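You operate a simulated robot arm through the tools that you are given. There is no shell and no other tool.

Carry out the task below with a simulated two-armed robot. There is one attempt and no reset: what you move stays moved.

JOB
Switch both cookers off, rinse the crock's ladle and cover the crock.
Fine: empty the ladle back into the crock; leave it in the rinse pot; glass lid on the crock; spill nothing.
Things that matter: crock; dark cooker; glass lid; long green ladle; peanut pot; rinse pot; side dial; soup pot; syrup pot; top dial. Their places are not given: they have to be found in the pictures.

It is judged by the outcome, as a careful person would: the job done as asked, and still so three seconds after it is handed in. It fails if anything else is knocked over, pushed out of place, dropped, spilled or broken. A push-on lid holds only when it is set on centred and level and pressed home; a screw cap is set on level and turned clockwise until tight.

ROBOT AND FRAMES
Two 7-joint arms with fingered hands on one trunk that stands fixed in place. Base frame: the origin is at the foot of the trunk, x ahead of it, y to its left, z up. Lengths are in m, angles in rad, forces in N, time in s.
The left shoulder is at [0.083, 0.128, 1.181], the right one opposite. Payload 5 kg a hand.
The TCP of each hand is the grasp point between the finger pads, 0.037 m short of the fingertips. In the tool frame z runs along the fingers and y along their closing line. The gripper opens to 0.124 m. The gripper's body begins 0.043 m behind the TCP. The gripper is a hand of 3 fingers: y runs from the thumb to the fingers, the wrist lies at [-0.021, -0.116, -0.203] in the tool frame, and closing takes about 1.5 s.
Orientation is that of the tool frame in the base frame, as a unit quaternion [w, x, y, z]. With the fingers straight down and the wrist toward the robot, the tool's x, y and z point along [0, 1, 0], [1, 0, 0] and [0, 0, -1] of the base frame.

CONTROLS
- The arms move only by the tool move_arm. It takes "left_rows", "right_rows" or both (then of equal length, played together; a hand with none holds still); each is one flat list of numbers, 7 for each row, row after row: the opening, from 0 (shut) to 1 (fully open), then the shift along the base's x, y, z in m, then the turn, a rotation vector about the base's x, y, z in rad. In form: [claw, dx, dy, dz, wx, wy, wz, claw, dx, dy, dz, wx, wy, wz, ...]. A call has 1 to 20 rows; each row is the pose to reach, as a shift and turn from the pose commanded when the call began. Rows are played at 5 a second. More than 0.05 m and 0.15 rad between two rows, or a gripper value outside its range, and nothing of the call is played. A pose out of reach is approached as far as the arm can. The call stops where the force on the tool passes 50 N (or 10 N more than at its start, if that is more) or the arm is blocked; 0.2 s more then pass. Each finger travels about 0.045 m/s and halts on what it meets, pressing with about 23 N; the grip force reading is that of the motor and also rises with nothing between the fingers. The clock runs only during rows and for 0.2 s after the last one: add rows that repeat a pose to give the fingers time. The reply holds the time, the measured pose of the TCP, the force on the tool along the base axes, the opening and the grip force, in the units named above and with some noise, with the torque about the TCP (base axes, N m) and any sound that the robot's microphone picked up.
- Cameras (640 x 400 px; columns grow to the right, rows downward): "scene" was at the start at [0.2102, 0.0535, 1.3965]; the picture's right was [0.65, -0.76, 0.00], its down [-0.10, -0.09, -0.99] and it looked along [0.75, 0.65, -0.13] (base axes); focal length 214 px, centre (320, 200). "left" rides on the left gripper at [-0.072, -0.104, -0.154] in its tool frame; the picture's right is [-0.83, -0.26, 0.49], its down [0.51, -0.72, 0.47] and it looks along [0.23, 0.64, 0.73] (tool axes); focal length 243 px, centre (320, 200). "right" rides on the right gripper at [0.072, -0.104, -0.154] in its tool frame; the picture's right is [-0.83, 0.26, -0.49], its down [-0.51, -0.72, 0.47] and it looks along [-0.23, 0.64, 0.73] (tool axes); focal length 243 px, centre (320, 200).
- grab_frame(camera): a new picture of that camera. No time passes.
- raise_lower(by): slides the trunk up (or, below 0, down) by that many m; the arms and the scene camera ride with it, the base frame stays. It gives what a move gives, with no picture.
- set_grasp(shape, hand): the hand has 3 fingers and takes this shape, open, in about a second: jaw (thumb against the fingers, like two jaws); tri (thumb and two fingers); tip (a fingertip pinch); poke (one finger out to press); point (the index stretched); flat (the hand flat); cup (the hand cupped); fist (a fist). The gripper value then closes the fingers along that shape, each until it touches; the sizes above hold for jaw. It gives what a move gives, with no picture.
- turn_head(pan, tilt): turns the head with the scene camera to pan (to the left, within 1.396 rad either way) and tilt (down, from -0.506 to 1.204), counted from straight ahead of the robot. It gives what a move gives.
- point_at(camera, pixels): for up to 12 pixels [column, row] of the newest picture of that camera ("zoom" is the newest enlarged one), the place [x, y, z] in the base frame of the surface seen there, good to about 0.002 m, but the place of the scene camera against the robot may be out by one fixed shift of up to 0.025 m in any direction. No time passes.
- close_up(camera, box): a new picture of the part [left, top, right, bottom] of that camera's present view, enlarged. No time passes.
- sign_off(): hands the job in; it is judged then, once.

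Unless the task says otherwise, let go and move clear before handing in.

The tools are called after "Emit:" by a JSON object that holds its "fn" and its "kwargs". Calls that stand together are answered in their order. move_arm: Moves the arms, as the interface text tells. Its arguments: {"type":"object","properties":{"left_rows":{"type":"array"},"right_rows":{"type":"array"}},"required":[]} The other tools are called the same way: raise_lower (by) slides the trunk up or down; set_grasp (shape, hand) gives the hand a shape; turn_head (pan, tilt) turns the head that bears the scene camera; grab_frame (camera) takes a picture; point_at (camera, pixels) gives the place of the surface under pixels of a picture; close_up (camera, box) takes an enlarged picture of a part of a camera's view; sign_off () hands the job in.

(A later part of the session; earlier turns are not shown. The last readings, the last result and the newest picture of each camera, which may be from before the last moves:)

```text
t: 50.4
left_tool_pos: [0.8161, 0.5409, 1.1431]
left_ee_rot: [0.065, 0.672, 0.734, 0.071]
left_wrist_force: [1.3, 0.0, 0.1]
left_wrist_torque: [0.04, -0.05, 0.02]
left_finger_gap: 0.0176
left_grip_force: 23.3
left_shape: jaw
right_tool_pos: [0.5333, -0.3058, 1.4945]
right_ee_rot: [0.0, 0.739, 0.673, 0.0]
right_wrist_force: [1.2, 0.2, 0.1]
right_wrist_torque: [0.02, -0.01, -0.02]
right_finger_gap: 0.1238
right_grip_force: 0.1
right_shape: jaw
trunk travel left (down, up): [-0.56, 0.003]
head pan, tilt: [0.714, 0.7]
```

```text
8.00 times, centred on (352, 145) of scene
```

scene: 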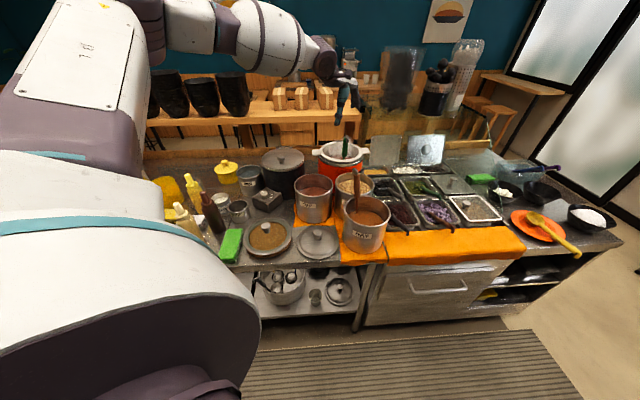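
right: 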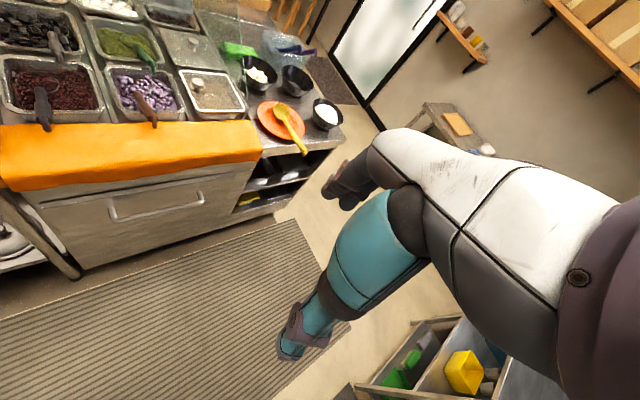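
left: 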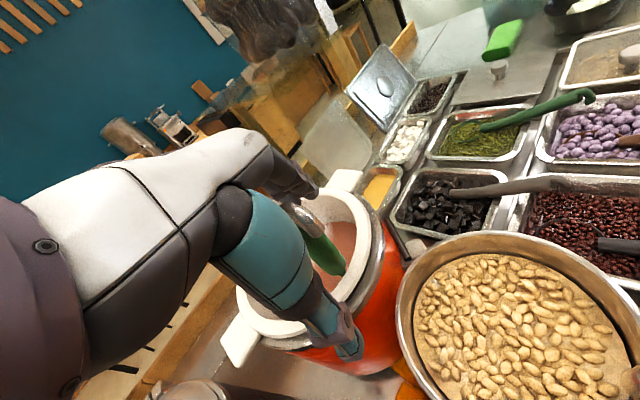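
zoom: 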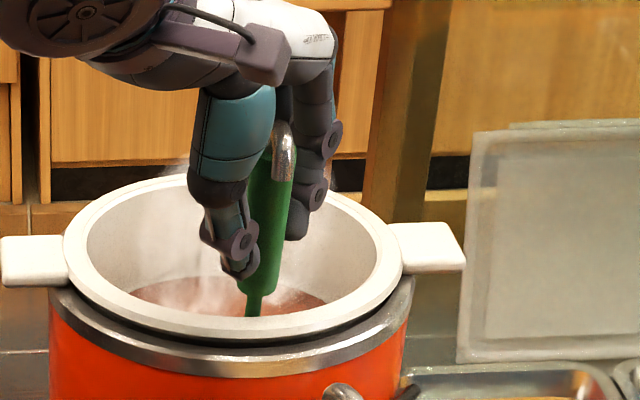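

Gripped: gap 17.6 mm at 23 N. I'll lift 5 cm straight up and check that the ladle follows.

Emit:
{"fn": "move_arm", "kwargs": {"left_rows": [0, 0, 0, 0.012, 0, 0, 0, 0, 0, 0, 0.025, 0, 0, 0, 0, 0, 0, 0.038, 0, 0, 0, 0, 0, 0, 0.05, 0, 0, 0]}}

Emit:
{"fn": "close_up", "kwargs": {"camera": "scene", "box": [320, 100, 384, 170]}}

Emit:
{"fn": "close_up", "kwargs": {"camera": "left", "box": [260, 170, 372, 360]}}

```text
t: 51.4
left_tool_pos: [0.8171, 0.5403, 1.1927]
left_ee_rot: [0.064, 0.672, 0.734, 0.07]
left_wrist_force: [0.0, -0.7, -1.0]
left_wrist_torque: [-0.06, 0.08, 0.04]
left_finger_gap: 0.0176
left_grip_force: 23.4
left_shape: jaw
right_tool_pos: [0.5331, -0.3073, 1.4959]
right_ee_rot: [0.001, 0.739, 0.674, 0.0]
right_wrist_force: [0.2, -0.6, -0.3]
right_wrist_torque: [0.0, -0.01, 0.02]
right_finger_gap: 0.1239
right_grip_force: 0.0
right_shape: jaw
trunk travel left (down, up): [-0.56, 0.003]
head pan, tilt: [0.714, 0.7]
```

```text
5.71 times, centred on (352, 135) of scene
```

zoom: 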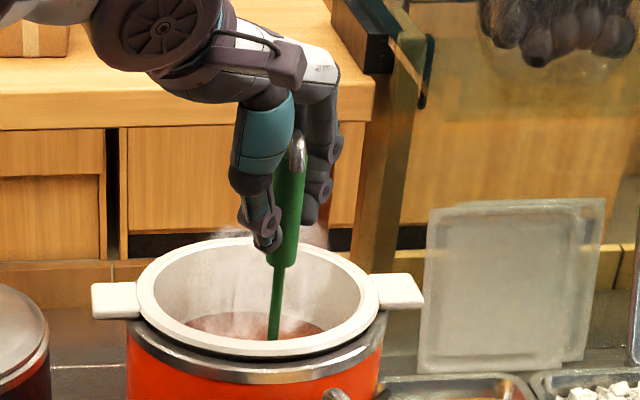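

```text
2.11 times, centred on (316, 265) of left
```

zoom: 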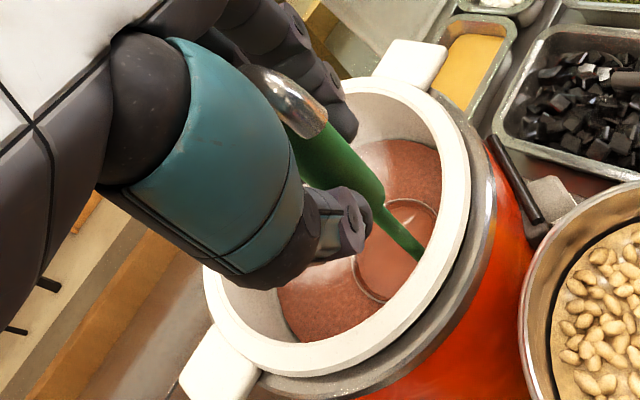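

The ladle follows; its bowl rim is just breaking the soup surface (left zoom circle around (395,250)). I'll measure the bowl's place.

Emit:
{"fn": "close_up", "kwargs": {"camera": "left", "box": [316, 240, 380, 300]}}

Emit:
{"fn": "point_at", "kwargs": {"camera": "zoom", "pixels": [[320, 135], [320, 170], [390, 140], [300, 230], [250, 220], [240, 280], [330, 220], [430, 180], [400, 130], [280, 300]]}}

```text
6.67 times, centred on (348, 270) of left
```

zoom: 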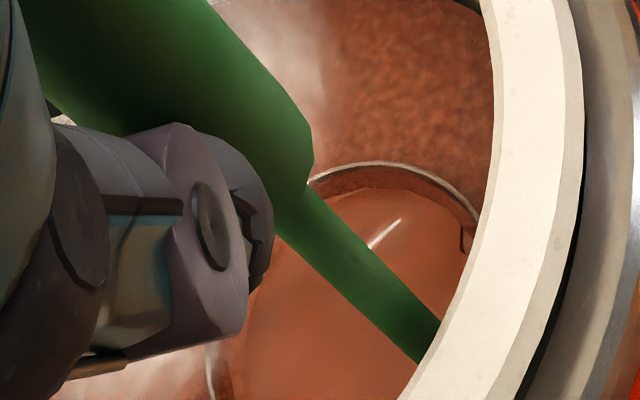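

```text
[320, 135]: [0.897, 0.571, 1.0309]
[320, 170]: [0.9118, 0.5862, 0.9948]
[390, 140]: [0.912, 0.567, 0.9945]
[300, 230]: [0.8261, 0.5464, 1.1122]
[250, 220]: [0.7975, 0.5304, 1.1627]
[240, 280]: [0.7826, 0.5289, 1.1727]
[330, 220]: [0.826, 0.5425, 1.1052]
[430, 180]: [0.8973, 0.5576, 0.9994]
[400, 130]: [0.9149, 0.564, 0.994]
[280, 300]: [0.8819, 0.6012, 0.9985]
```

The bowl (centre about (0.877, 0.585), radius ≈0.04) is full of soup and hangs inside the crock. I'll now lift and tilt the handle toward the robot in stages, keeping the bowl over the crock's middle.

Emit:
{"fn": "move_arm", "kwargs": {"left_rows": [0, -0.006, 0.001, 0.008, 0.003, -0.035, 0, 0, -0.0123, 0.0018, 0.0151, 0.0061, -0.0695, 0, 0, -0.0195, 0.003, 0.024, 0.0099, -0.113, 0, 0, -0.0267, 0.0043, 0.0325, 0.0137, -0.1565, 0, 0, -0.0335, 0.0055, 0.038, 0.0175, -0.2, 0, 0, -0.0403, 0.0068, 0.0434, 0.0213, -0.2433, 0, 0, -0.0467, 0.0081, 0.0457, 0.025, -0.2868, 0, 0, -0.0531, 0.0094, 0.0479, 0.0288, -0.3303, 0, 0, -0.0623, 0.0096, 0.0475, 0.0342, -0.3912, 0, 0, -0.0715, 0.0097, 0.046, 0.0395, -0.452, 0]}}

Emit:
{"fn": "grab_frame", "kwargs": {"camera": "left"}}

Emit:
{"fn": "close_up", "kwargs": {"camera": "scene", "box": [290, 70, 402, 180]}}

```text
t: 53.6
left_tool_pos: [0.7453, 0.5506, 1.2361]
left_ee_rot: [0.216, 0.639, 0.7, 0.234]
left_wrist_force: [0.1, 0.1, 0.0]
left_wrist_torque: [-0.02, 0.12, 0.02]
left_finger_gap: 0.0175
left_grip_force: 22.9
left_shape: jaw
right_tool_pos: [0.5318, -0.3049, 1.497]
right_ee_rot: [0.0, 0.739, 0.674, 0.001]
right_wrist_force: [0.1, 1.4, -0.1]
right_wrist_torque: [-0.04, 0.0, 0.01]
right_finger_gap: 0.1237
right_grip_force: 0.1
right_shape: jaw
trunk travel left (down, up): [-0.56, 0.003]
head pan, tilt: [0.714, 0.7]
```

```text
taken
```

left: 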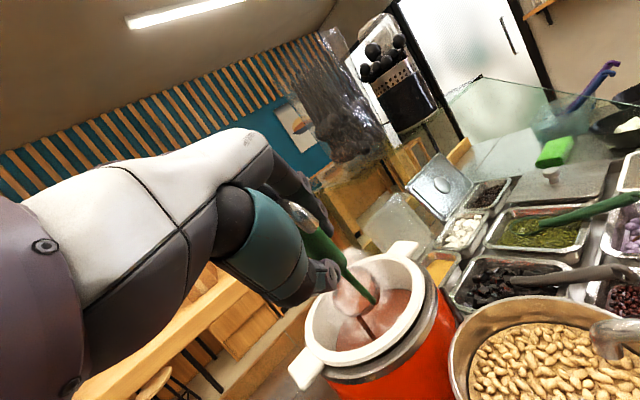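

```text
3.64 times, centred on (346, 125) of scene
```

zoom: 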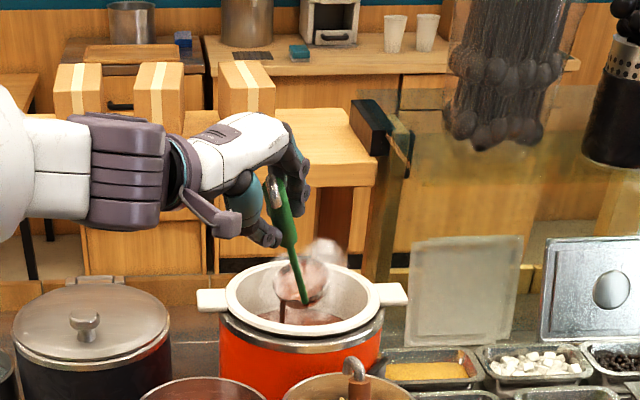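

A stream of soup is running from the bowl's lip down into the crock (left (365,325)). I'll zoom in to check where it lands before tilting more.

Emit:
{"fn": "close_up", "kwargs": {"camera": "left", "box": [300, 240, 428, 370]}}

Emit:
{"fn": "point_at", "kwargs": {"camera": "zoom", "pixels": [[320, 250], [340, 275], [230, 150], [320, 160], [280, 200], [250, 230], [370, 200], [300, 220]]}}

Emit:
{"fn": "close_up", "kwargs": {"camera": "scene", "box": [320, 130, 376, 170]}}

```text
3.08 times, centred on (364, 305) of left
```

zoom: 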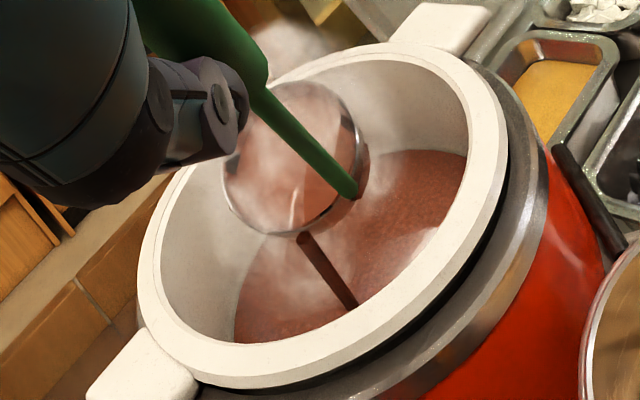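

```text
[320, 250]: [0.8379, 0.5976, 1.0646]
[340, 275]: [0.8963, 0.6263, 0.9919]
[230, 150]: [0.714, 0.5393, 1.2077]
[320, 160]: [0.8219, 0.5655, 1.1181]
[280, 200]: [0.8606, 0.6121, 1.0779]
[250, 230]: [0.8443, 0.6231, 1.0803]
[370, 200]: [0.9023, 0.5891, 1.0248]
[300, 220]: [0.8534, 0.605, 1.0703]
```

```text
10.00 times, centred on (348, 150) of scene
```

zoom: 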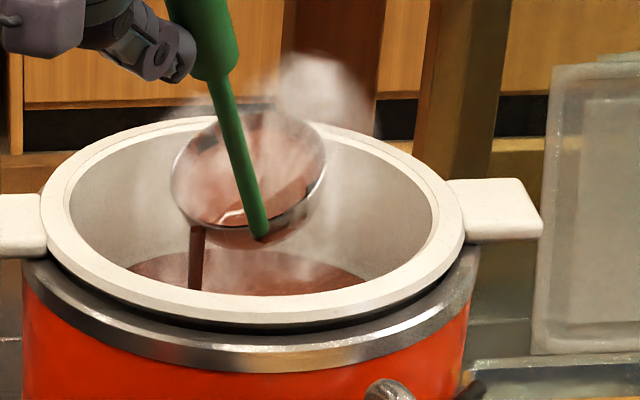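

The stream lands well inside the crock. Continuing the tilt slowly, keeping the bowl over the middle.

Emit:
{"fn": "move_arm", "kwargs": {"left_rows": [0, -0.008, -0.0003, -0.0045, 0.0053, -0.0608, 0, 0, -0.0161, -0.0006, -0.0094, 0.0106, -0.1217, 0, 0, -0.024, -0.0013, -0.015, 0.016, -0.1825, 0, 0, -0.0319, -0.002, -0.0207, 0.0213, -0.2433, 0, 0, -0.0384, -0.0025, -0.0273, 0.0266, -0.3042, 0, 0, -0.0449, -0.0031, -0.0339, 0.0319, -0.365, 0, 0, -0.05, -0.0036, -0.0412, 0.0372, -0.4258, 0, 0, -0.055, -0.004, -0.0485, 0.0425, -0.4867, 0, 0, -0.0585, -0.0043, -0.0513, 0.0478, -0.5476, 0, 0, -0.062, -0.0046, -0.0541, 0.0531, -0.6085, 0]}}

Emit:
{"fn": "grab_frame", "kwargs": {"camera": "left"}}

Emit:
{"fn": "close_up", "kwargs": {"camera": "scene", "box": [290, 90, 402, 180]}}

```text
t: 55.8
left_tool_pos: [0.6842, 0.5446, 1.1831]
left_ee_rot: [0.398, 0.546, 0.597, 0.432]
left_wrist_force: [-1.1, 0.6, -0.6]
left_wrist_torque: [-0.05, 0.12, 0.01]
left_finger_gap: 0.0176
left_grip_force: 22.5
left_shape: jaw
right_tool_pos: [0.5342, -0.3077, 1.4958]
right_ee_rot: [0.001, 0.739, 0.674, -0.001]
right_wrist_force: [0.1, -0.5, 0.4]
right_wrist_torque: [0.04, 0.06, -0.07]
right_finger_gap: 0.1238
right_grip_force: 0.1
right_shape: jaw
trunk travel left (down, up): [-0.56, 0.003]
head pan, tilt: [0.714, 0.7]
```

```text
taken
```

left: 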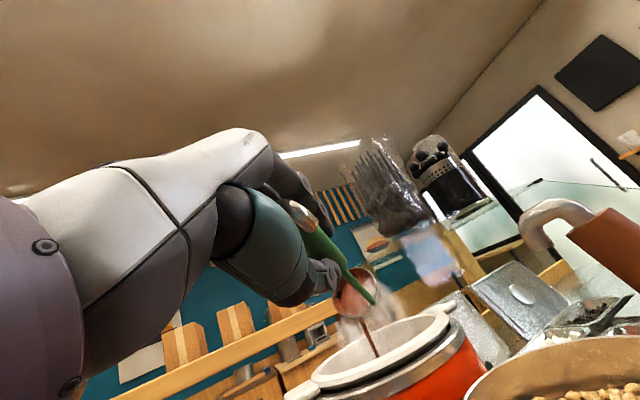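

```text
4.44 times, centred on (346, 135) of scene
```

zoom: 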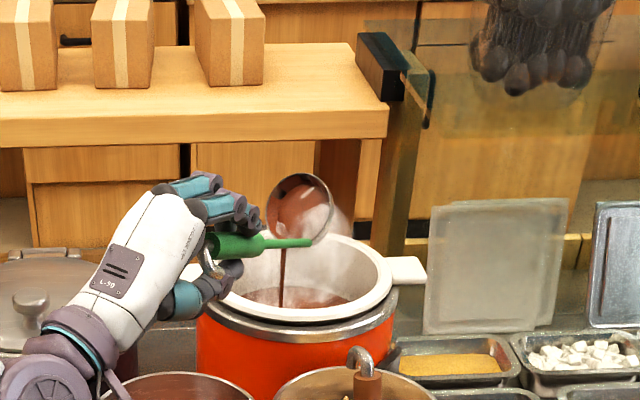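

Pouring steadily into the crock. I'll keep tilting past horizontal and hold so that the bowl drains completely.

Emit:
{"fn": "move_arm", "kwargs": {"left_rows": [0, -0.002, -0.0002, -0.001, 0.0053, -0.0608, 0, 0, -0.0039, -0.0004, -0.0013, 0.0106, -0.1217, 0, 0, -0.0043, -0.0004, 0.003, 0.016, -0.1825, 0, 0, -0.0046, -0.0004, 0.0072, 0.0213, -0.2433, 0, 0, -0.0033, -0.0003, 0.014, 0.0266, -0.3042, 0, 0, -0.002, -0.0002, 0.0207, 0.0319, -0.365, 0, 0, 0.001, 0, 0.03, 0.0372, -0.4258, 0, 0, 0.0037, 0.0003, 0.0397, 0.0425, -0.4867, 0, 0, 0.0037, 0.0003, 0.0397, 0.0425, -0.4867, 0, 0, 0.0037, 0.0003, 0.0397, 0.0425, -0.4867, 0, 0, 0.0037, 0.0003, 0.0397, 0.0425, -0.4867, 0, 0, 0.0037, 0.0003, 0.0397, 0.0425, -0.4867, 0]}}

Emit:
{"fn": "grab_frame", "kwargs": {"camera": "left"}}

Emit:
{"fn": "close_up", "kwargs": {"camera": "scene", "box": [290, 70, 402, 180]}}

```text
t: 58.4
left_tool_pos: [0.6877, 0.5458, 1.2227]
left_ee_rot: [0.518, 0.433, 0.474, 0.564]
left_wrist_force: [0.3, 0.2, -0.2]
left_wrist_torque: [-0.03, 0.08, -0.03]
left_finger_gap: 0.0175
left_grip_force: 22.3
left_shape: jaw
right_tool_pos: [0.5331, -0.3068, 1.4964]
right_ee_rot: [0.0, 0.739, 0.674, -0.001]
right_wrist_force: [0.1, 0.3, 0.5]
right_wrist_torque: [0.01, -0.01, 0.02]
right_finger_gap: 0.1238
right_grip_force: 0.0
right_shape: jaw
trunk travel left (down, up): [-0.56, 0.003]
head pan, tilt: [0.714, 0.7]
```

```text
taken
```

left: 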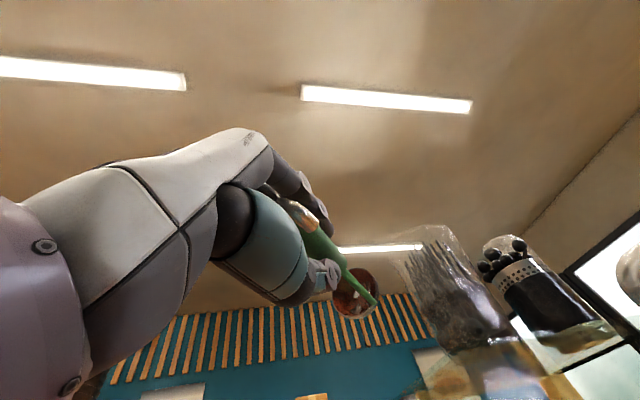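

```text
3.64 times, centred on (346, 125) of scene
```

zoom: 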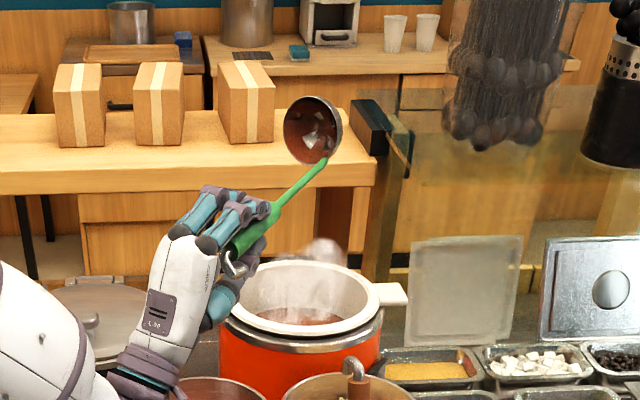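

No stream any more; the bowl faces the robot and looks drained. Zooming in on the bowl and the crock's surroundings to check for drips.

Emit:
{"fn": "close_up", "kwargs": {"camera": "scene", "box": [325, 90, 367, 120]}}

Emit:
{"fn": "close_up", "kwargs": {"camera": "scene", "box": [280, 130, 392, 230]}}

Emit:
{"fn": "close_up", "kwargs": {"camera": "left", "box": [320, 250, 400, 330]}}

```text
13.33 times, centred on (346, 105) of scene
```

zoom: 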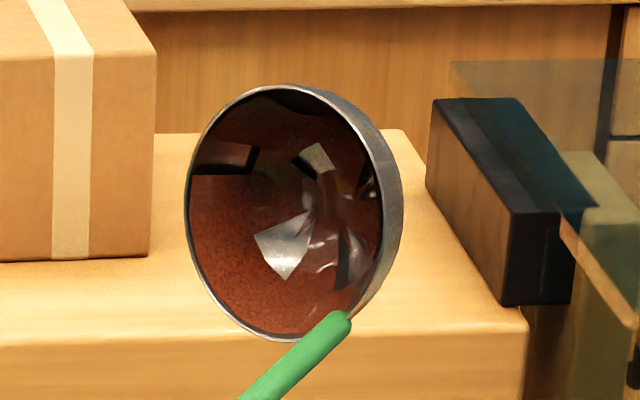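

```text
4.00 times, centred on (336, 180) of scene
```

zoom: 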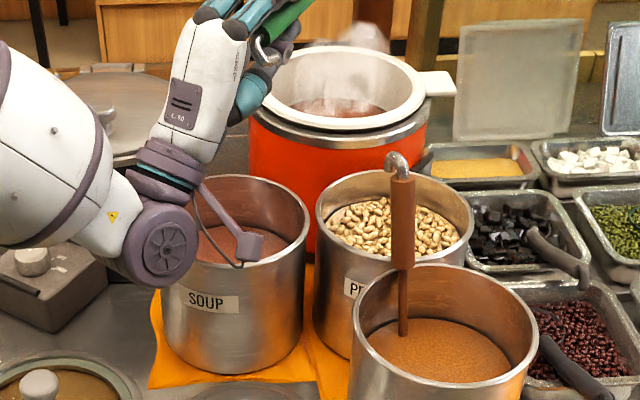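

```text
5.00 times, centred on (360, 290) of left
```

zoom: 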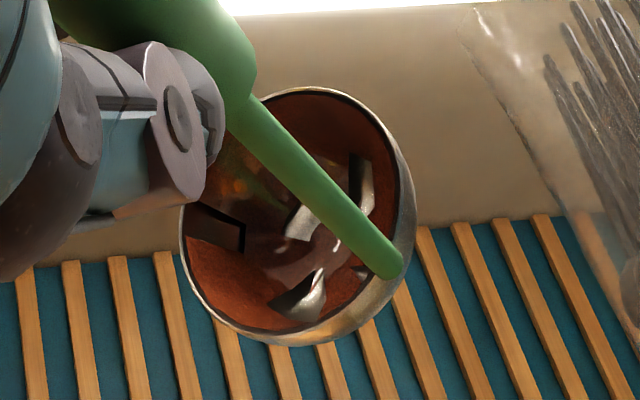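

The bowl is drained, with only a wet film left, and nothing has dripped outside. Now I'll turn the ladle back toward upright while still above the crock.

Emit:
{"fn": "move_arm", "kwargs": {"left_rows": [0, -0.0063, -0.0006, 0.0147, -0.0121, 0.139, 0, 0, -0.0084, -0.0007, 0.035, -0.0243, 0.2781, 0, 0, -0.0064, -0.0006, 0.0554, -0.0364, 0.4172, 0, 0, -0.0001, 0, 0.0701, -0.0486, 0.5563, 0, 0, 0.0102, 0.0009, 0.0837, -0.0607, 0.6953, 0, 0, 0.0223, 0.0021, 0.0955, -0.0729, 0.8344, 0, 0, 0.0372, 0.0027, 0.105, -0.085, 0.9735, 0, 0, 0.0523, 0.0033, 0.1144, -0.0957, 1.0952, 0, 0, 0.0687, 0.004, 0.1213, -0.1063, 1.2168, 0, 0, 0.0687, 0.004, 0.1213, -0.1063, 1.2168, 0]}}

Emit:
{"fn": "grab_frame", "kwargs": {"camera": "left"}}

Emit:
{"fn": "grab_frame", "kwargs": {"camera": "scene"}}

```text
t: 60.6
left_tool_pos: [0.7568, 0.5493, 1.3423]
left_ee_rot: [0.174, 0.653, 0.713, 0.19]
left_wrist_force: [0.2, -0.4, -1.0]
left_wrist_torque: [-0.02, 0.01, -0.01]
left_finger_gap: 0.0175
left_grip_force: 23.1
left_shape: jaw
right_tool_pos: [0.5324, -0.3056, 1.4946]
right_ee_rot: [0.0, 0.739, 0.674, 0.0]
right_wrist_force: [-0.2, 1.4, 0.1]
right_wrist_torque: [-0.02, -0.01, -0.02]
right_finger_gap: 0.1237
right_grip_force: 0.0
right_shape: jaw
trunk travel left (down, up): [-0.56, 0.003]
head pan, tilt: [0.714, 0.7]
```

```text
taken
```

left: 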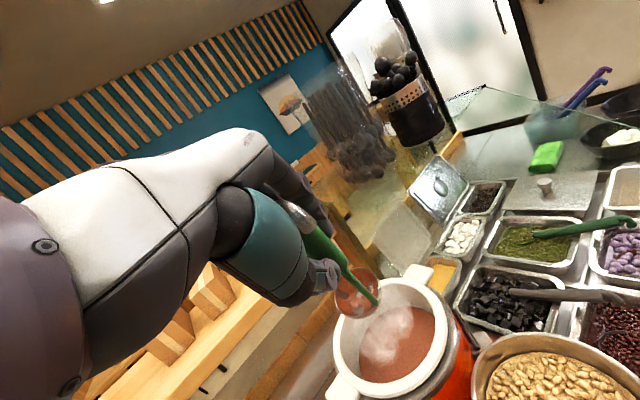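

```text
taken
```

scene: 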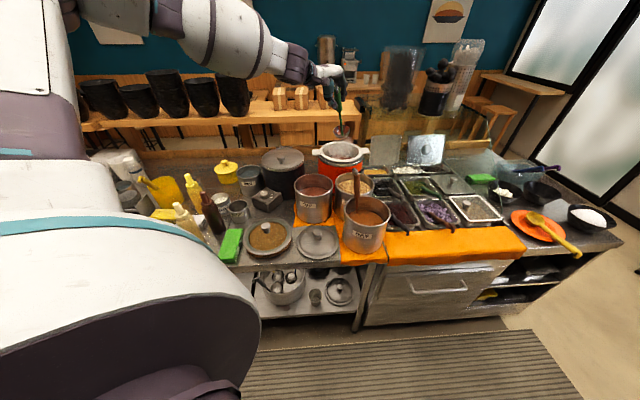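

The ladle is upright-ish over the crock, empty. I'll measure the bowl's actual place relative to the hand before carrying it to the rinse pot.

Emit:
{"fn": "close_up", "kwargs": {"camera": "left", "box": [316, 250, 396, 330]}}

Emit:
{"fn": "point_at", "kwargs": {"camera": "zoom", "pixels": [[250, 255], [240, 330], [320, 325], [420, 270], [415, 185], [350, 130], [310, 200], [370, 200], [430, 290], [300, 300]]}}

Emit:
{"fn": "close_up", "kwargs": {"camera": "scene", "box": [316, 70, 372, 170]}}

```text
5.00 times, centred on (356, 290) of left
```

zoom: 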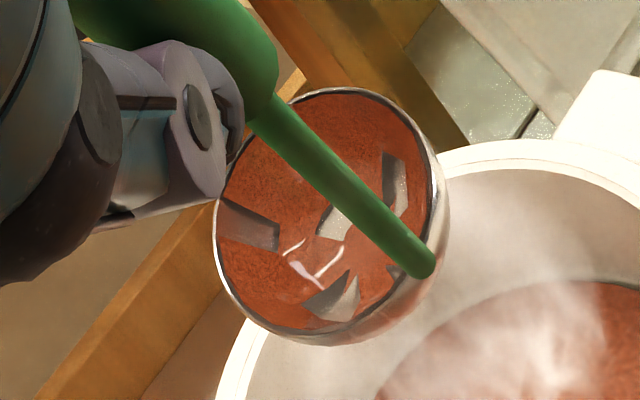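

```text
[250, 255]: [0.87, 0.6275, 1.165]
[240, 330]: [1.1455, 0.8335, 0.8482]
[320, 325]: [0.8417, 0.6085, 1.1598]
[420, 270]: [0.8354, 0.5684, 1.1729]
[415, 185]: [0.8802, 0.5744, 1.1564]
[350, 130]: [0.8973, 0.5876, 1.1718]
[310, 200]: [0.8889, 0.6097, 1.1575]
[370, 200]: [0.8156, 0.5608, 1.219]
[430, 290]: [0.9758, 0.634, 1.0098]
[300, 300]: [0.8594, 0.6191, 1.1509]
```

```text
4.00 times, centred on (344, 120) of scene
```

zoom: 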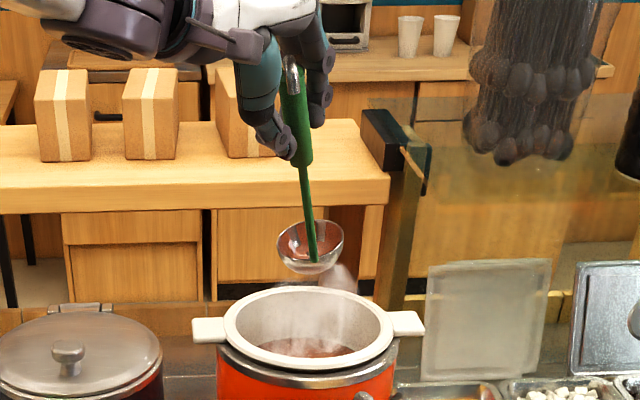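

The ladle's place matches the plan (bowl centre about (0.875, 0.598, 1.17)). Now I'll carry it over the dark cooker's lid (with about 4 cm clearance) to above the rinse pot, turning the hand as I go.

Emit:
{"fn": "move_arm", "kwargs": {"left_rows": [0, -0.0265, 0.0274, 0, 0, 0, 0.0989, 0, -0.053, 0.0547, 0, 0, 0, 0.1978, 0, -0.0794, 0.0821, 0, 0, 0, 0.2967, 0, -0.1059, 0.1095, 0, 0, 0, 0.3956, 0, -0.1324, 0.1368, 0, 0, 0, 0.4944, 0, -0.1589, 0.1642, 0, 0, 0, 0.5933, 0, -0.1854, 0.1916, 0, 0, 0, 0.6922, 0, -0.2118, 0.219, 0, 0, 0, 0.7911, 0, -0.2383, 0.2463, 0, 0, 0, 0.89, 0, -0.2383, 0.2463, 0, 0, 0, 0.89]}}

Emit:
{"fn": "grab_frame", "kwargs": {"camera": "left"}}

Emit:
{"fn": "grab_frame", "kwargs": {"camera": "scene"}}

```text
t: 62.8
left_tool_pos: [0.5178, 0.7965, 1.3435]
left_ee_rot: [0.076, 0.281, 0.924, 0.246]
left_wrist_force: [0.6, 0.2, -1.6]
left_wrist_torque: [-0.04, 0.04, 0.0]
left_finger_gap: 0.0175
left_grip_force: 22.8
left_shape: jaw
right_tool_pos: [0.5336, -0.3057, 1.4966]
right_ee_rot: [0.0, 0.739, 0.674, 0.0]
right_wrist_force: [0.2, -0.7, 0.7]
right_wrist_torque: [-0.04, 0.0, 0.0]
right_finger_gap: 0.1239
right_grip_force: 0.1
right_shape: jaw
trunk travel left (down, up): [-0.56, 0.003]
head pan, tilt: [0.714, 0.7]
```

```text
taken
```

left: 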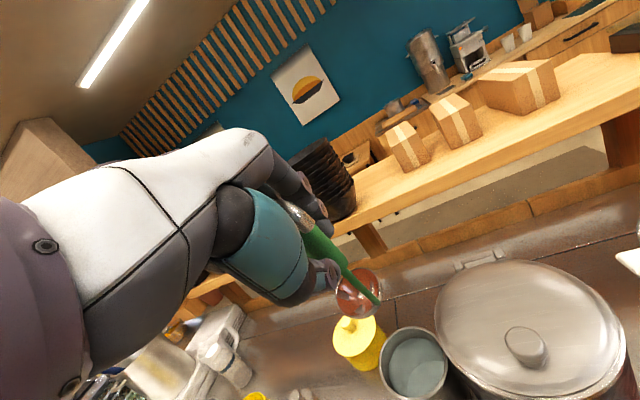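

```text
taken
```

scene: 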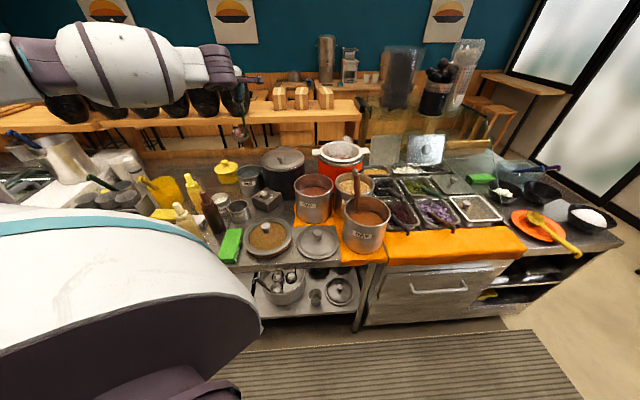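

The bowl (358,293) hovers above the rinse pot (415,362) as seen by the left camera. Measuring the rinse pot's rim and the bowl.

Emit:
{"fn": "close_up", "kwargs": {"camera": "left", "box": [320, 250, 480, 400]}}

Emit:
{"fn": "point_at", "kwargs": {"camera": "zoom", "pixels": [[240, 265], [260, 225], [310, 205], [365, 220], [395, 265], [250, 310], [330, 270], [155, 110], [185, 85], [120, 150], [135, 95], [175, 130]]}}

Emit:
{"fn": "close_up", "kwargs": {"camera": "scene", "box": [200, 70, 296, 220]}}

```text
2.67 times, centred on (400, 325) of left
```

zoom: 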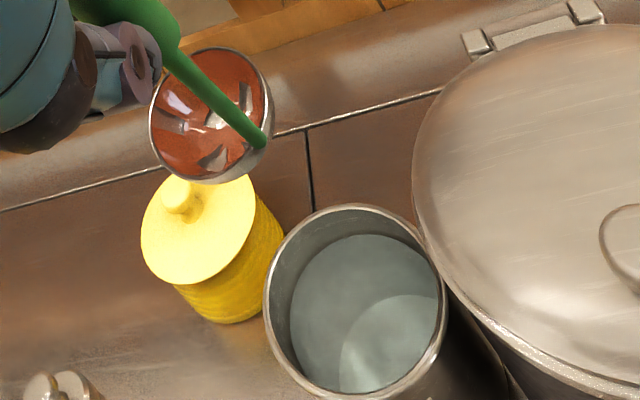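

```text
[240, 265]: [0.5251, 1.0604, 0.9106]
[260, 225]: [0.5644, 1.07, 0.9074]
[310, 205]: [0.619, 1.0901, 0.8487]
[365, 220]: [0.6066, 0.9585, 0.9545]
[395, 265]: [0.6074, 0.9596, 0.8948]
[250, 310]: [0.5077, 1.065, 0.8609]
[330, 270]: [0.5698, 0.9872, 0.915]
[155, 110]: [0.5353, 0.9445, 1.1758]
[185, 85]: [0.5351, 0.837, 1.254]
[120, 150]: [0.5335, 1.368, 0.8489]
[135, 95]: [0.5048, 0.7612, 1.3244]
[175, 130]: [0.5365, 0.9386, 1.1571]
```

```text
2.67 times, centred on (248, 145) of scene
```

zoom: 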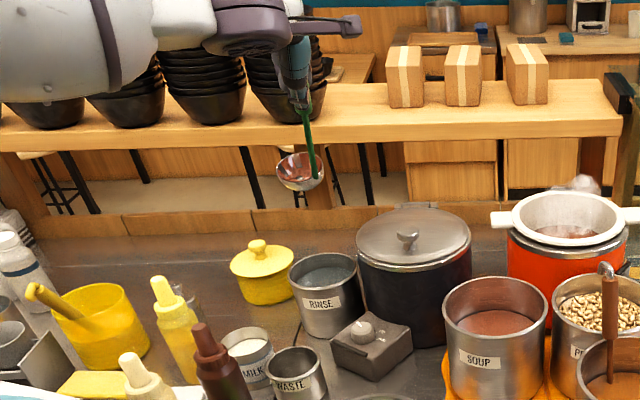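

Emit:
{"fn": "close_up", "kwargs": {"camera": "left", "box": [370, 310, 450, 400]}}

Emit:
{"fn": "close_up", "kwargs": {"camera": "left", "box": [320, 250, 480, 400]}}

Emit:
{"fn": "point_at", "kwargs": {"camera": "zoom", "pixels": [[268, 290], [285, 245], [320, 213], [360, 208], [405, 228], [435, 265], [446, 310], [275, 345], [300, 385], [350, 330], [400, 340], [440, 345]]}}

```text
4.44 times, centred on (410, 355) of left
```

zoom: 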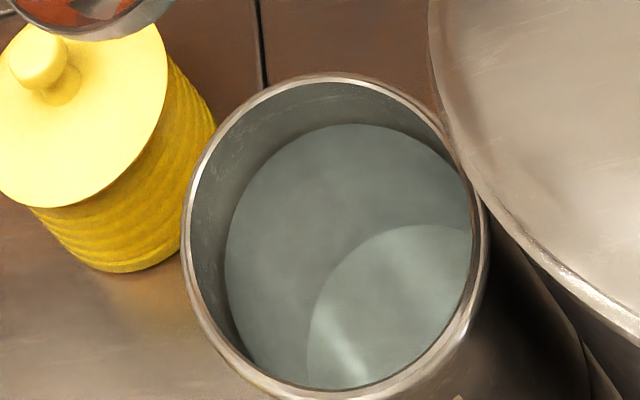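

```text
2.67 times, centred on (400, 325) of left
```

zoom: 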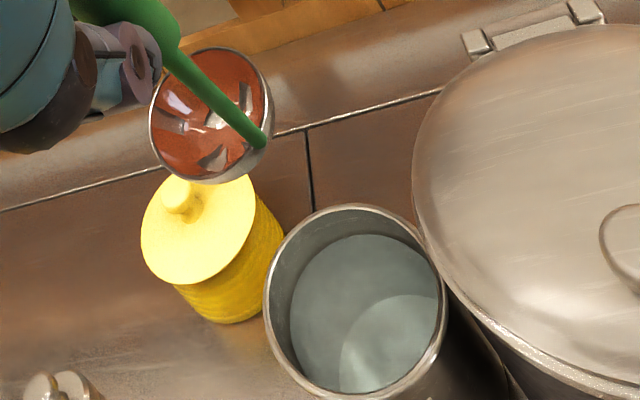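

```text
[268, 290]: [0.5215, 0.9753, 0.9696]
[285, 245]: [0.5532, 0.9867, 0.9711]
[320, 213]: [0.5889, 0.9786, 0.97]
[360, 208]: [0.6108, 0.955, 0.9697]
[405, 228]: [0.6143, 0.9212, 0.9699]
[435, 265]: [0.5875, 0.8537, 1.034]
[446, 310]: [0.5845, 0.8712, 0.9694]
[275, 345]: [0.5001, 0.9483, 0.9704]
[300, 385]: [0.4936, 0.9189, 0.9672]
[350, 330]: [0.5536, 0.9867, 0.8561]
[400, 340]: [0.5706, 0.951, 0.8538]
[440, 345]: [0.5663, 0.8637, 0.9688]
```

The rinse pot's centre is (0.554, 0.925), rim radius 0.0615 at z 0.97, floor about z 0.855. Now the bowl's rim.

Emit:
{"fn": "close_up", "kwargs": {"camera": "left", "box": [340, 260, 404, 320]}}

Emit:
{"fn": "point_at", "kwargs": {"camera": "zoom", "pixels": [[100, 230], [130, 130], [200, 100], [300, 130], [345, 200], [310, 290], [230, 335], [140, 310], [290, 250], [220, 220], [345, 255]]}}

```text
6.67 times, centred on (372, 290) of left
```

zoom: 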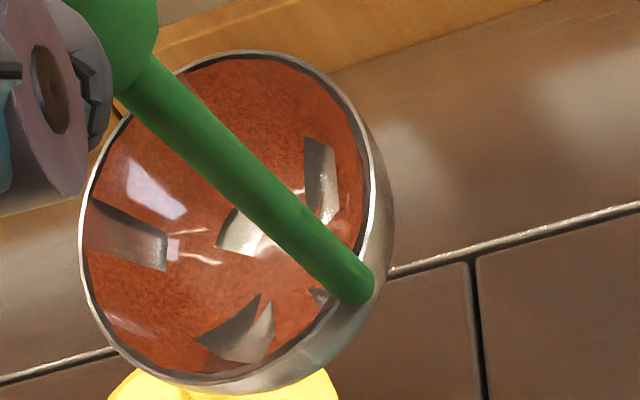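

```text
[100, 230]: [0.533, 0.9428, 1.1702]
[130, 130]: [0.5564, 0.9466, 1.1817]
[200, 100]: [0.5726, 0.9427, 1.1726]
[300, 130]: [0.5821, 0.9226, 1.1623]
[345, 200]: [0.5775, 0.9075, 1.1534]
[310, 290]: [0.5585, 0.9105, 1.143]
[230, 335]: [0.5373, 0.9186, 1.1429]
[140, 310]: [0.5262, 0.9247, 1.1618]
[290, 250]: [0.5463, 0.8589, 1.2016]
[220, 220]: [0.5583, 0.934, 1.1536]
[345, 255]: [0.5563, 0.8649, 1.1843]
```

The bowl's centre is about (0.555, 0.92), over the pot, and the shaft is on the near side. I'll lower to just above the rim, then reduce the tilt so the shaft clears the near rim.

Emit:
{"fn": "move_arm", "kwargs": {"left_rows": [0, 0, 0, -0.035, 0, 0, 0, 0, 0, 0, -0.07, 0, 0, 0, 0, 0, 0, -0.105, 0, 0, 0, 0, 0, 0, -0.13, 0, 0, 0]}}

Emit:
{"fn": "move_arm", "kwargs": {"left_rows": [0, 0.0115, 0.0194, 0.009, -0.0771, 0.052, 0, 0, 0.023, 0.0388, 0.017, -0.1542, 0.104, 0, 0, 0.0346, 0.0582, 0.026, -0.2313, 0.156, 0, 0, 0.0346, 0.0582, 0.026, -0.2313, 0.156, 0]}}

Emit:
{"fn": "grab_frame", "kwargs": {"camera": "left"}}

Emit:
{"fn": "close_up", "kwargs": {"camera": "scene", "box": [200, 90, 296, 220]}}

```text
t: 63.8
left_tool_pos: [0.5164, 0.7965, 1.2141]
left_ee_rot: [0.076, 0.281, 0.924, 0.247]
left_wrist_force: [-0.2, -0.4, -0.5]
left_wrist_torque: [-0.07, 0.03, 0.01]
left_finger_gap: 0.0174
left_grip_force: 23.1
left_shape: jaw
right_tool_pos: [0.5326, -0.3059, 1.4955]
right_ee_rot: [0.0, 0.738, 0.674, 0.0]
right_wrist_force: [-0.3, -0.1, 0.5]
right_wrist_torque: [-0.01, 0.0, -0.01]
right_finger_gap: 0.1239
right_grip_force: 0.0
right_shape: jaw
trunk travel left (down, up): [-0.56, 0.003]
head pan, tilt: [0.714, 0.7]
```

```text
t: 64.8
left_tool_pos: [0.5515, 0.8537, 1.241]
left_ee_rot: [0.037, 0.29, 0.949, 0.117]
left_wrist_force: [-0.2, 0.6, 0.0]
left_wrist_torque: [0.01, 0.04, -0.01]
left_finger_gap: 0.017
left_grip_force: 23.1
left_shape: jaw
right_tool_pos: [0.5313, -0.307, 1.496]
right_ee_rot: [0.0, 0.739, 0.674, 0.0]
right_wrist_force: [0.0, -0.4, 0.3]
right_wrist_torque: [-0.02, 0.02, 0.0]
right_finger_gap: 0.1238
right_grip_force: 0.0
right_shape: jaw
trunk travel left (down, up): [-0.56, 0.003]
head pan, tilt: [0.714, 0.7]
```

```text
taken
```

left: 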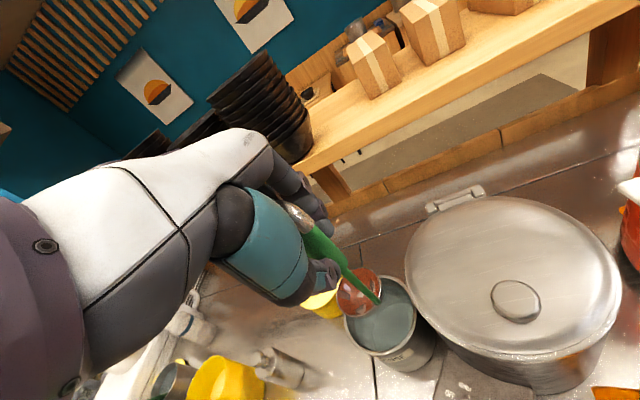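

```text
3.08 times, centred on (248, 155) of scene
```

zoom: 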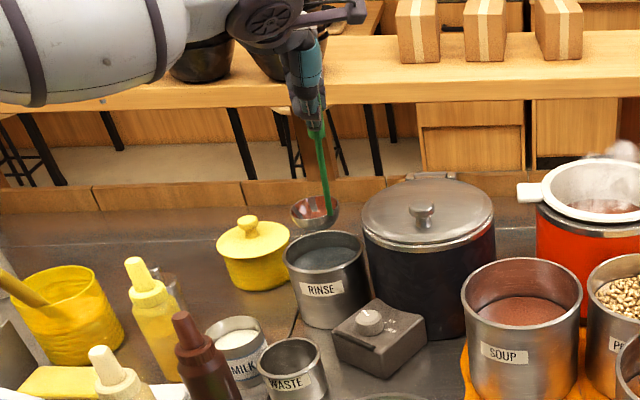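

Now the bowl hovers just above and slightly beyond the pot. Measuring the bowl and shaft bottom against the pot rim again.

Emit:
{"fn": "close_up", "kwargs": {"camera": "left", "box": [325, 250, 437, 370]}}

Emit:
{"fn": "point_at", "kwargs": {"camera": "zoom", "pixels": [[110, 150], [140, 130], [175, 155], [195, 165], [130, 170], [115, 185], [165, 115], [200, 95], [260, 90], [300, 150], [150, 250], [290, 220]]}}

```text
3.33 times, centred on (381, 310) of left
```

zoom: 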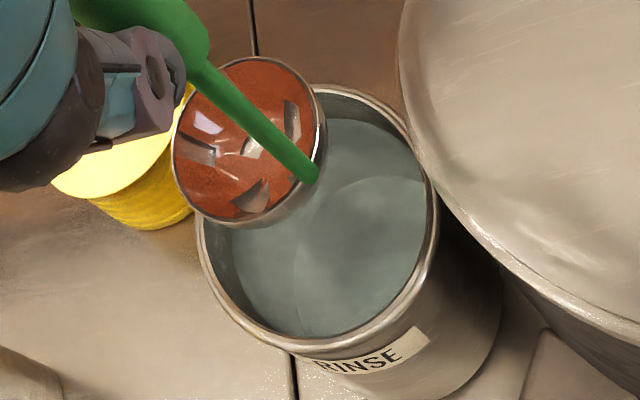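

```text
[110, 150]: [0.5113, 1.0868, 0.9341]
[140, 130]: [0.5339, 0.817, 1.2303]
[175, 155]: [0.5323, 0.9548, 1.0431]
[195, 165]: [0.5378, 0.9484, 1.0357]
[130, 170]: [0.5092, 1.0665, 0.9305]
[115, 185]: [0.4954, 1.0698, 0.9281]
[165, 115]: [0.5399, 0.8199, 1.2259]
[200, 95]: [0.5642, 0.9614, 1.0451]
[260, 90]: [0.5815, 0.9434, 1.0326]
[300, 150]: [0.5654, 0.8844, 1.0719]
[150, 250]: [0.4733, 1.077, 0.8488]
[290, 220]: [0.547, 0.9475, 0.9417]
```

The shaft bottom is near (0.566, 0.895) and the bowl centre near (0.556, 0.932), inside the pot's opening. I'll shift 6 mm outward and lower it into the water.

Emit:
{"fn": "move_arm", "kwargs": {"left_rows": [0, 0, 0.006, -0.005, 0, 0, 0, 0, 0, 0.006, -0.03, 0, 0, 0, 0, 0, 0.006, -0.055, 0, 0, 0, 0, 0, 0.006, -0.08, 0, 0, 0, 0, 0, 0.006, -0.105, 0, 0, 0, 0, 0, 0.006, -0.125, 0, 0, 0]}}

Emit:
{"fn": "close_up", "kwargs": {"camera": "left", "box": [290, 220, 450, 370]}}

Emit:
{"fn": "close_up", "kwargs": {"camera": "scene", "box": [200, 110, 296, 220]}}

```text
t: 66.2
left_tool_pos: [0.5529, 0.8606, 1.1149]
left_ee_rot: [0.036, 0.289, 0.95, 0.116]
left_wrist_force: [0.5, 0.9, -1.1]
left_wrist_torque: [-0.05, -0.01, 0.0]
left_finger_gap: 0.0175
left_grip_force: 23.4
left_shape: jaw
right_tool_pos: [0.5318, -0.3063, 1.4956]
right_ee_rot: [0.0, 0.739, 0.674, 0.0]
right_wrist_force: [-0.4, -0.3, -1.2]
right_wrist_torque: [-0.01, 0.01, 0.0]
right_finger_gap: 0.1236
right_grip_force: 0.0
right_shape: jaw
trunk travel left (down, up): [-0.56, 0.003]
head pan, tilt: [0.714, 0.7]
```

```text
2.67 times, centred on (370, 295) of left
```

zoom: 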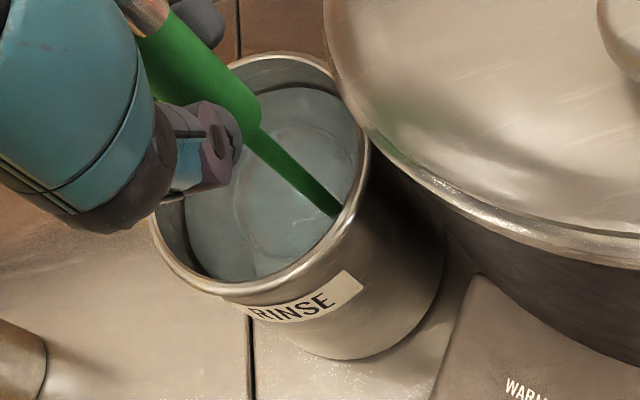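

```text
3.64 times, centred on (248, 165) of scene
```

zoom: 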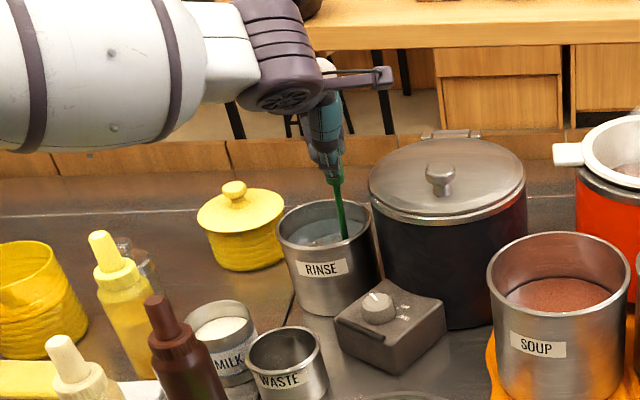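

The bowl is under water and looks clean already. I'll dip it gently twice more, then lower until it touches the pot's floor.

Emit:
{"fn": "move_arm", "kwargs": {"left_rows": [0, 0, 0, 0.012, 0, 0, 0, 0, 0, 0, 0.022, 0, 0, 0, 0, 0, 0, 0.01, 0, 0, 0, 0, 0, 0, 0, 0, 0, 0, 0, 0, 0, 0.012, 0, 0, 0, 0, 0, 0, 0.022, 0, 0, 0, 0, 0, 0, 0.01, 0, 0, 0, 0, 0, 0, 0, 0, 0, 0, 0, 0, 0, -0.008, 0, 0, 0, 0, 0, 0, -0.014, 0, 0, 0]}}

Emit:
{"fn": "close_up", "kwargs": {"camera": "left", "box": [290, 220, 450, 370]}}

```text
t: 68.4
left_tool_pos: [0.5525, 0.8604, 1.1013]
left_ee_rot: [0.037, 0.29, 0.949, 0.116]
left_wrist_force: [0.5, 0.8, -1.9]
left_wrist_torque: [-0.05, 0.01, 0.01]
left_finger_gap: 0.0175
left_grip_force: 22.5
left_shape: jaw
right_tool_pos: [0.5336, -0.3068, 1.4955]
right_ee_rot: [0.0, 0.739, 0.673, 0.0]
right_wrist_force: [0.8, -0.6, 0.5]
right_wrist_torque: [0.03, 0.01, 0.0]
right_finger_gap: 0.1239
right_grip_force: 0.1
right_shape: jaw
trunk travel left (down, up): [-0.56, 0.003]
head pan, tilt: [0.714, 0.7]
```

```text
2.67 times, centred on (370, 295) of left
```

zoom: 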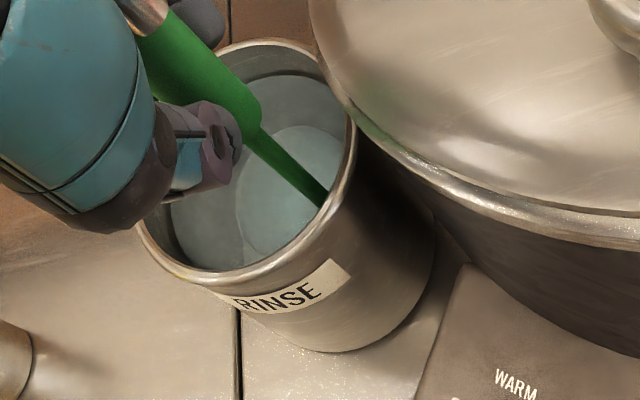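

Going down a little more in small steps to feel for the floor.

Emit:
{"fn": "move_arm", "kwargs": {"left_rows": [0, 0, 0, -0.004, 0, 0, 0, 0, 0, 0, -0.008, 0, 0, 0, 0, 0, 0, -0.008, 0, 0, 0]}}

```text
t: 69.2
left_tool_pos: [0.5517, 0.8603, 1.0935]
left_ee_rot: [0.037, 0.29, 0.949, 0.116]
left_wrist_force: [-1.2, 0.8, -0.7]
left_wrist_torque: [-0.04, 0.0, 0.02]
left_finger_gap: 0.0176
left_grip_force: 22.9
left_shape: jaw
right_tool_pos: [0.5321, -0.3071, 1.4949]
right_ee_rot: [0.0, 0.739, 0.673, 0.0]
right_wrist_force: [-0.9, -0.1, 0.1]
right_wrist_torque: [0.0, -0.02, -0.04]
right_finger_gap: 0.1238
right_grip_force: 0.0
right_shape: jaw
trunk travel left (down, up): [-0.56, 0.003]
head pan, tilt: [0.714, 0.7]
```

Emit:
{"fn": "move_arm", "kwargs": {"left_rows": [0, 0, 0, -0.004, 0, 0, 0, 0, 0, 0, -0.007, 0, 0, 0, 0, 0, 0, -0.007, 0, 0, 0]}}

Emit:
{"fn": "close_up", "kwargs": {"camera": "left", "box": [290, 220, 450, 370]}}

Emit:
{"fn": "close_up", "kwargs": {"camera": "scene", "box": [220, 120, 292, 190]}}

```text
t: 70.0
left_tool_pos: [0.5513, 0.86, 1.0864]
left_ee_rot: [0.036, 0.29, 0.949, 0.117]
left_wrist_force: [0.5, 0.3, -1.3]
left_wrist_torque: [-0.04, -0.03, -0.03]
left_finger_gap: 0.0171
left_grip_force: 23.4
left_shape: jaw
right_tool_pos: [0.5326, -0.3059, 1.4955]
right_ee_rot: [0.001, 0.739, 0.673, 0.0]
right_wrist_force: [-0.3, 0.0, 0.8]
right_wrist_torque: [0.02, 0.03, 0.0]
right_finger_gap: 0.124
right_grip_force: 0.0
right_shape: jaw
trunk travel left (down, up): [-0.56, 0.003]
head pan, tilt: [0.714, 0.7]
```

```text
2.67 times, centred on (370, 295) of left
```

zoom: 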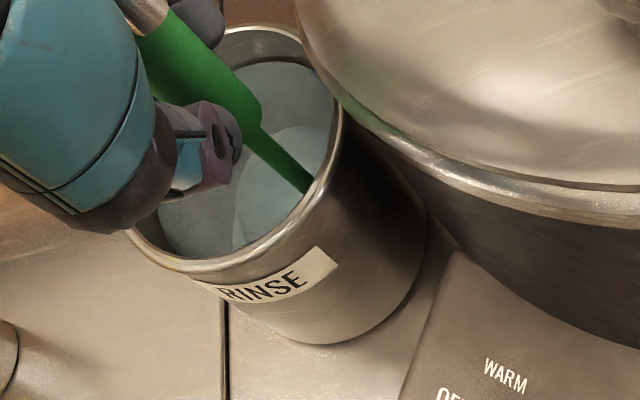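

```text
5.71 times, centred on (256, 155) of scene
```

zoom: 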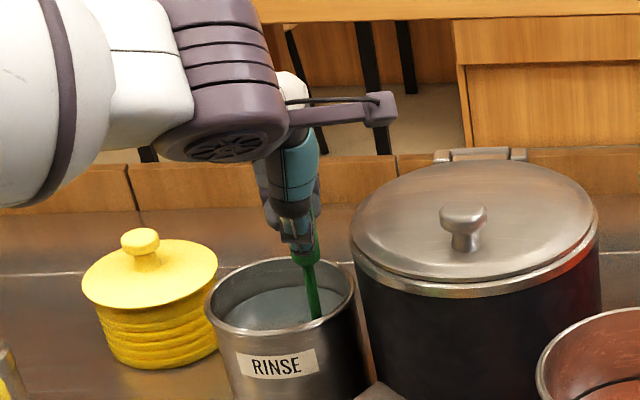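

Emit:
{"fn": "move_arm", "kwargs": {"left_rows": [0, 0, 0, -0.003, 0, 0, 0, 0, 0, 0, -0.006, 0, 0, 0, 0, 0, 0, -0.009, 0, 0, 0, 0, 0, 0, -0.009, 0, 0, 0]}}

```text
t: 71.0
left_tool_pos: [0.5508, 0.8593, 1.08]
left_ee_rot: [0.037, 0.289, 0.949, 0.118]
left_wrist_force: [1.0, -3.4, 8.3]
left_wrist_torque: [0.11, -0.03, -0.02]
left_finger_gap: 0.0174
left_grip_force: 22.6
left_shape: jaw
right_tool_pos: [0.5317, -0.308, 1.4958]
right_ee_rot: [0.0, 0.739, 0.674, 0.002]
right_wrist_force: [0.2, 0.1, -0.5]
right_wrist_torque: [0.02, -0.02, 0.03]
right_finger_gap: 0.1239
right_grip_force: 0.1
right_shape: jaw
trunk travel left (down, up): [-0.56, 0.003]
head pan, tilt: [0.714, 0.7]
```

The bowl touches the pot's floor (8 N up). I'll ease off 2 mm and open the fingers slowly so that the handle settles against the rim.

Emit:
{"fn": "move_arm", "kwargs": {"left_rows": [0, 0, 0, 0.002, 0, 0, 0, 0.18, 0, 0, 0.002, 0, 0, 0, 0.22, 0, 0, 0.002, 0, 0, 0, 0.27, 0, 0, 0.002, 0, 0, 0, 0.33, 0, 0, 0.002, 0, 0, 0, 0.4, 0, 0, 0.002, 0, 0, 0, 0.4, 0, 0, 0.002, 0, 0, 0]}}

Emit:
{"fn": "close_up", "kwargs": {"camera": "left", "box": [290, 200, 450, 350]}}

Emit:
{"fn": "close_up", "kwargs": {"camera": "scene", "box": [220, 120, 292, 190]}}

```text
t: 72.6
left_tool_pos: [0.5521, 0.861, 1.0782]
left_ee_rot: [0.035, 0.29, 0.949, 0.117]
left_wrist_force: [-0.7, -1.0, -0.4]
left_wrist_torque: [-0.02, -0.02, -0.04]
left_finger_gap: 0.049
left_grip_force: 0.0
left_shape: jaw
right_tool_pos: [0.5329, -0.307, 1.4959]
right_ee_rot: [0.0, 0.739, 0.674, 0.0]
right_wrist_force: [1.3, -1.0, 0.5]
right_wrist_torque: [-0.01, -0.01, 0.0]
right_finger_gap: 0.124
right_grip_force: 0.0
right_shape: jaw
trunk travel left (down, up): [-0.56, 0.003]
head pan, tilt: [0.714, 0.7]
```

```text
2.67 times, centred on (370, 275) of left
```

zoom: 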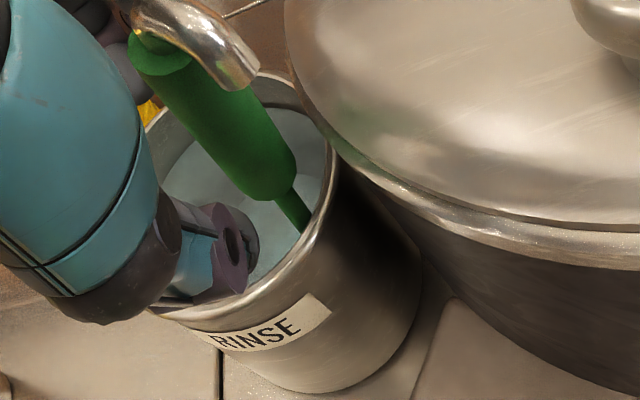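

```text
5.71 times, centred on (256, 155) of scene
```

zoom: 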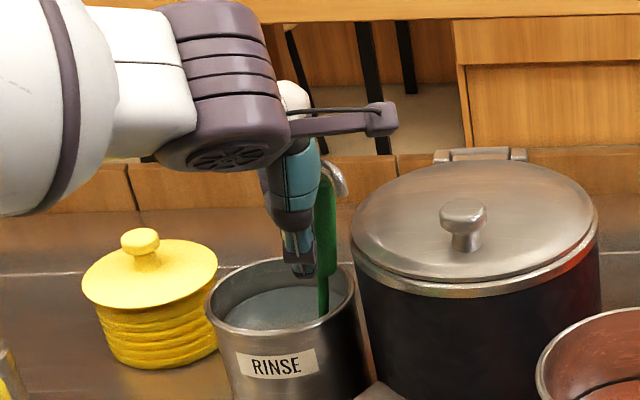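

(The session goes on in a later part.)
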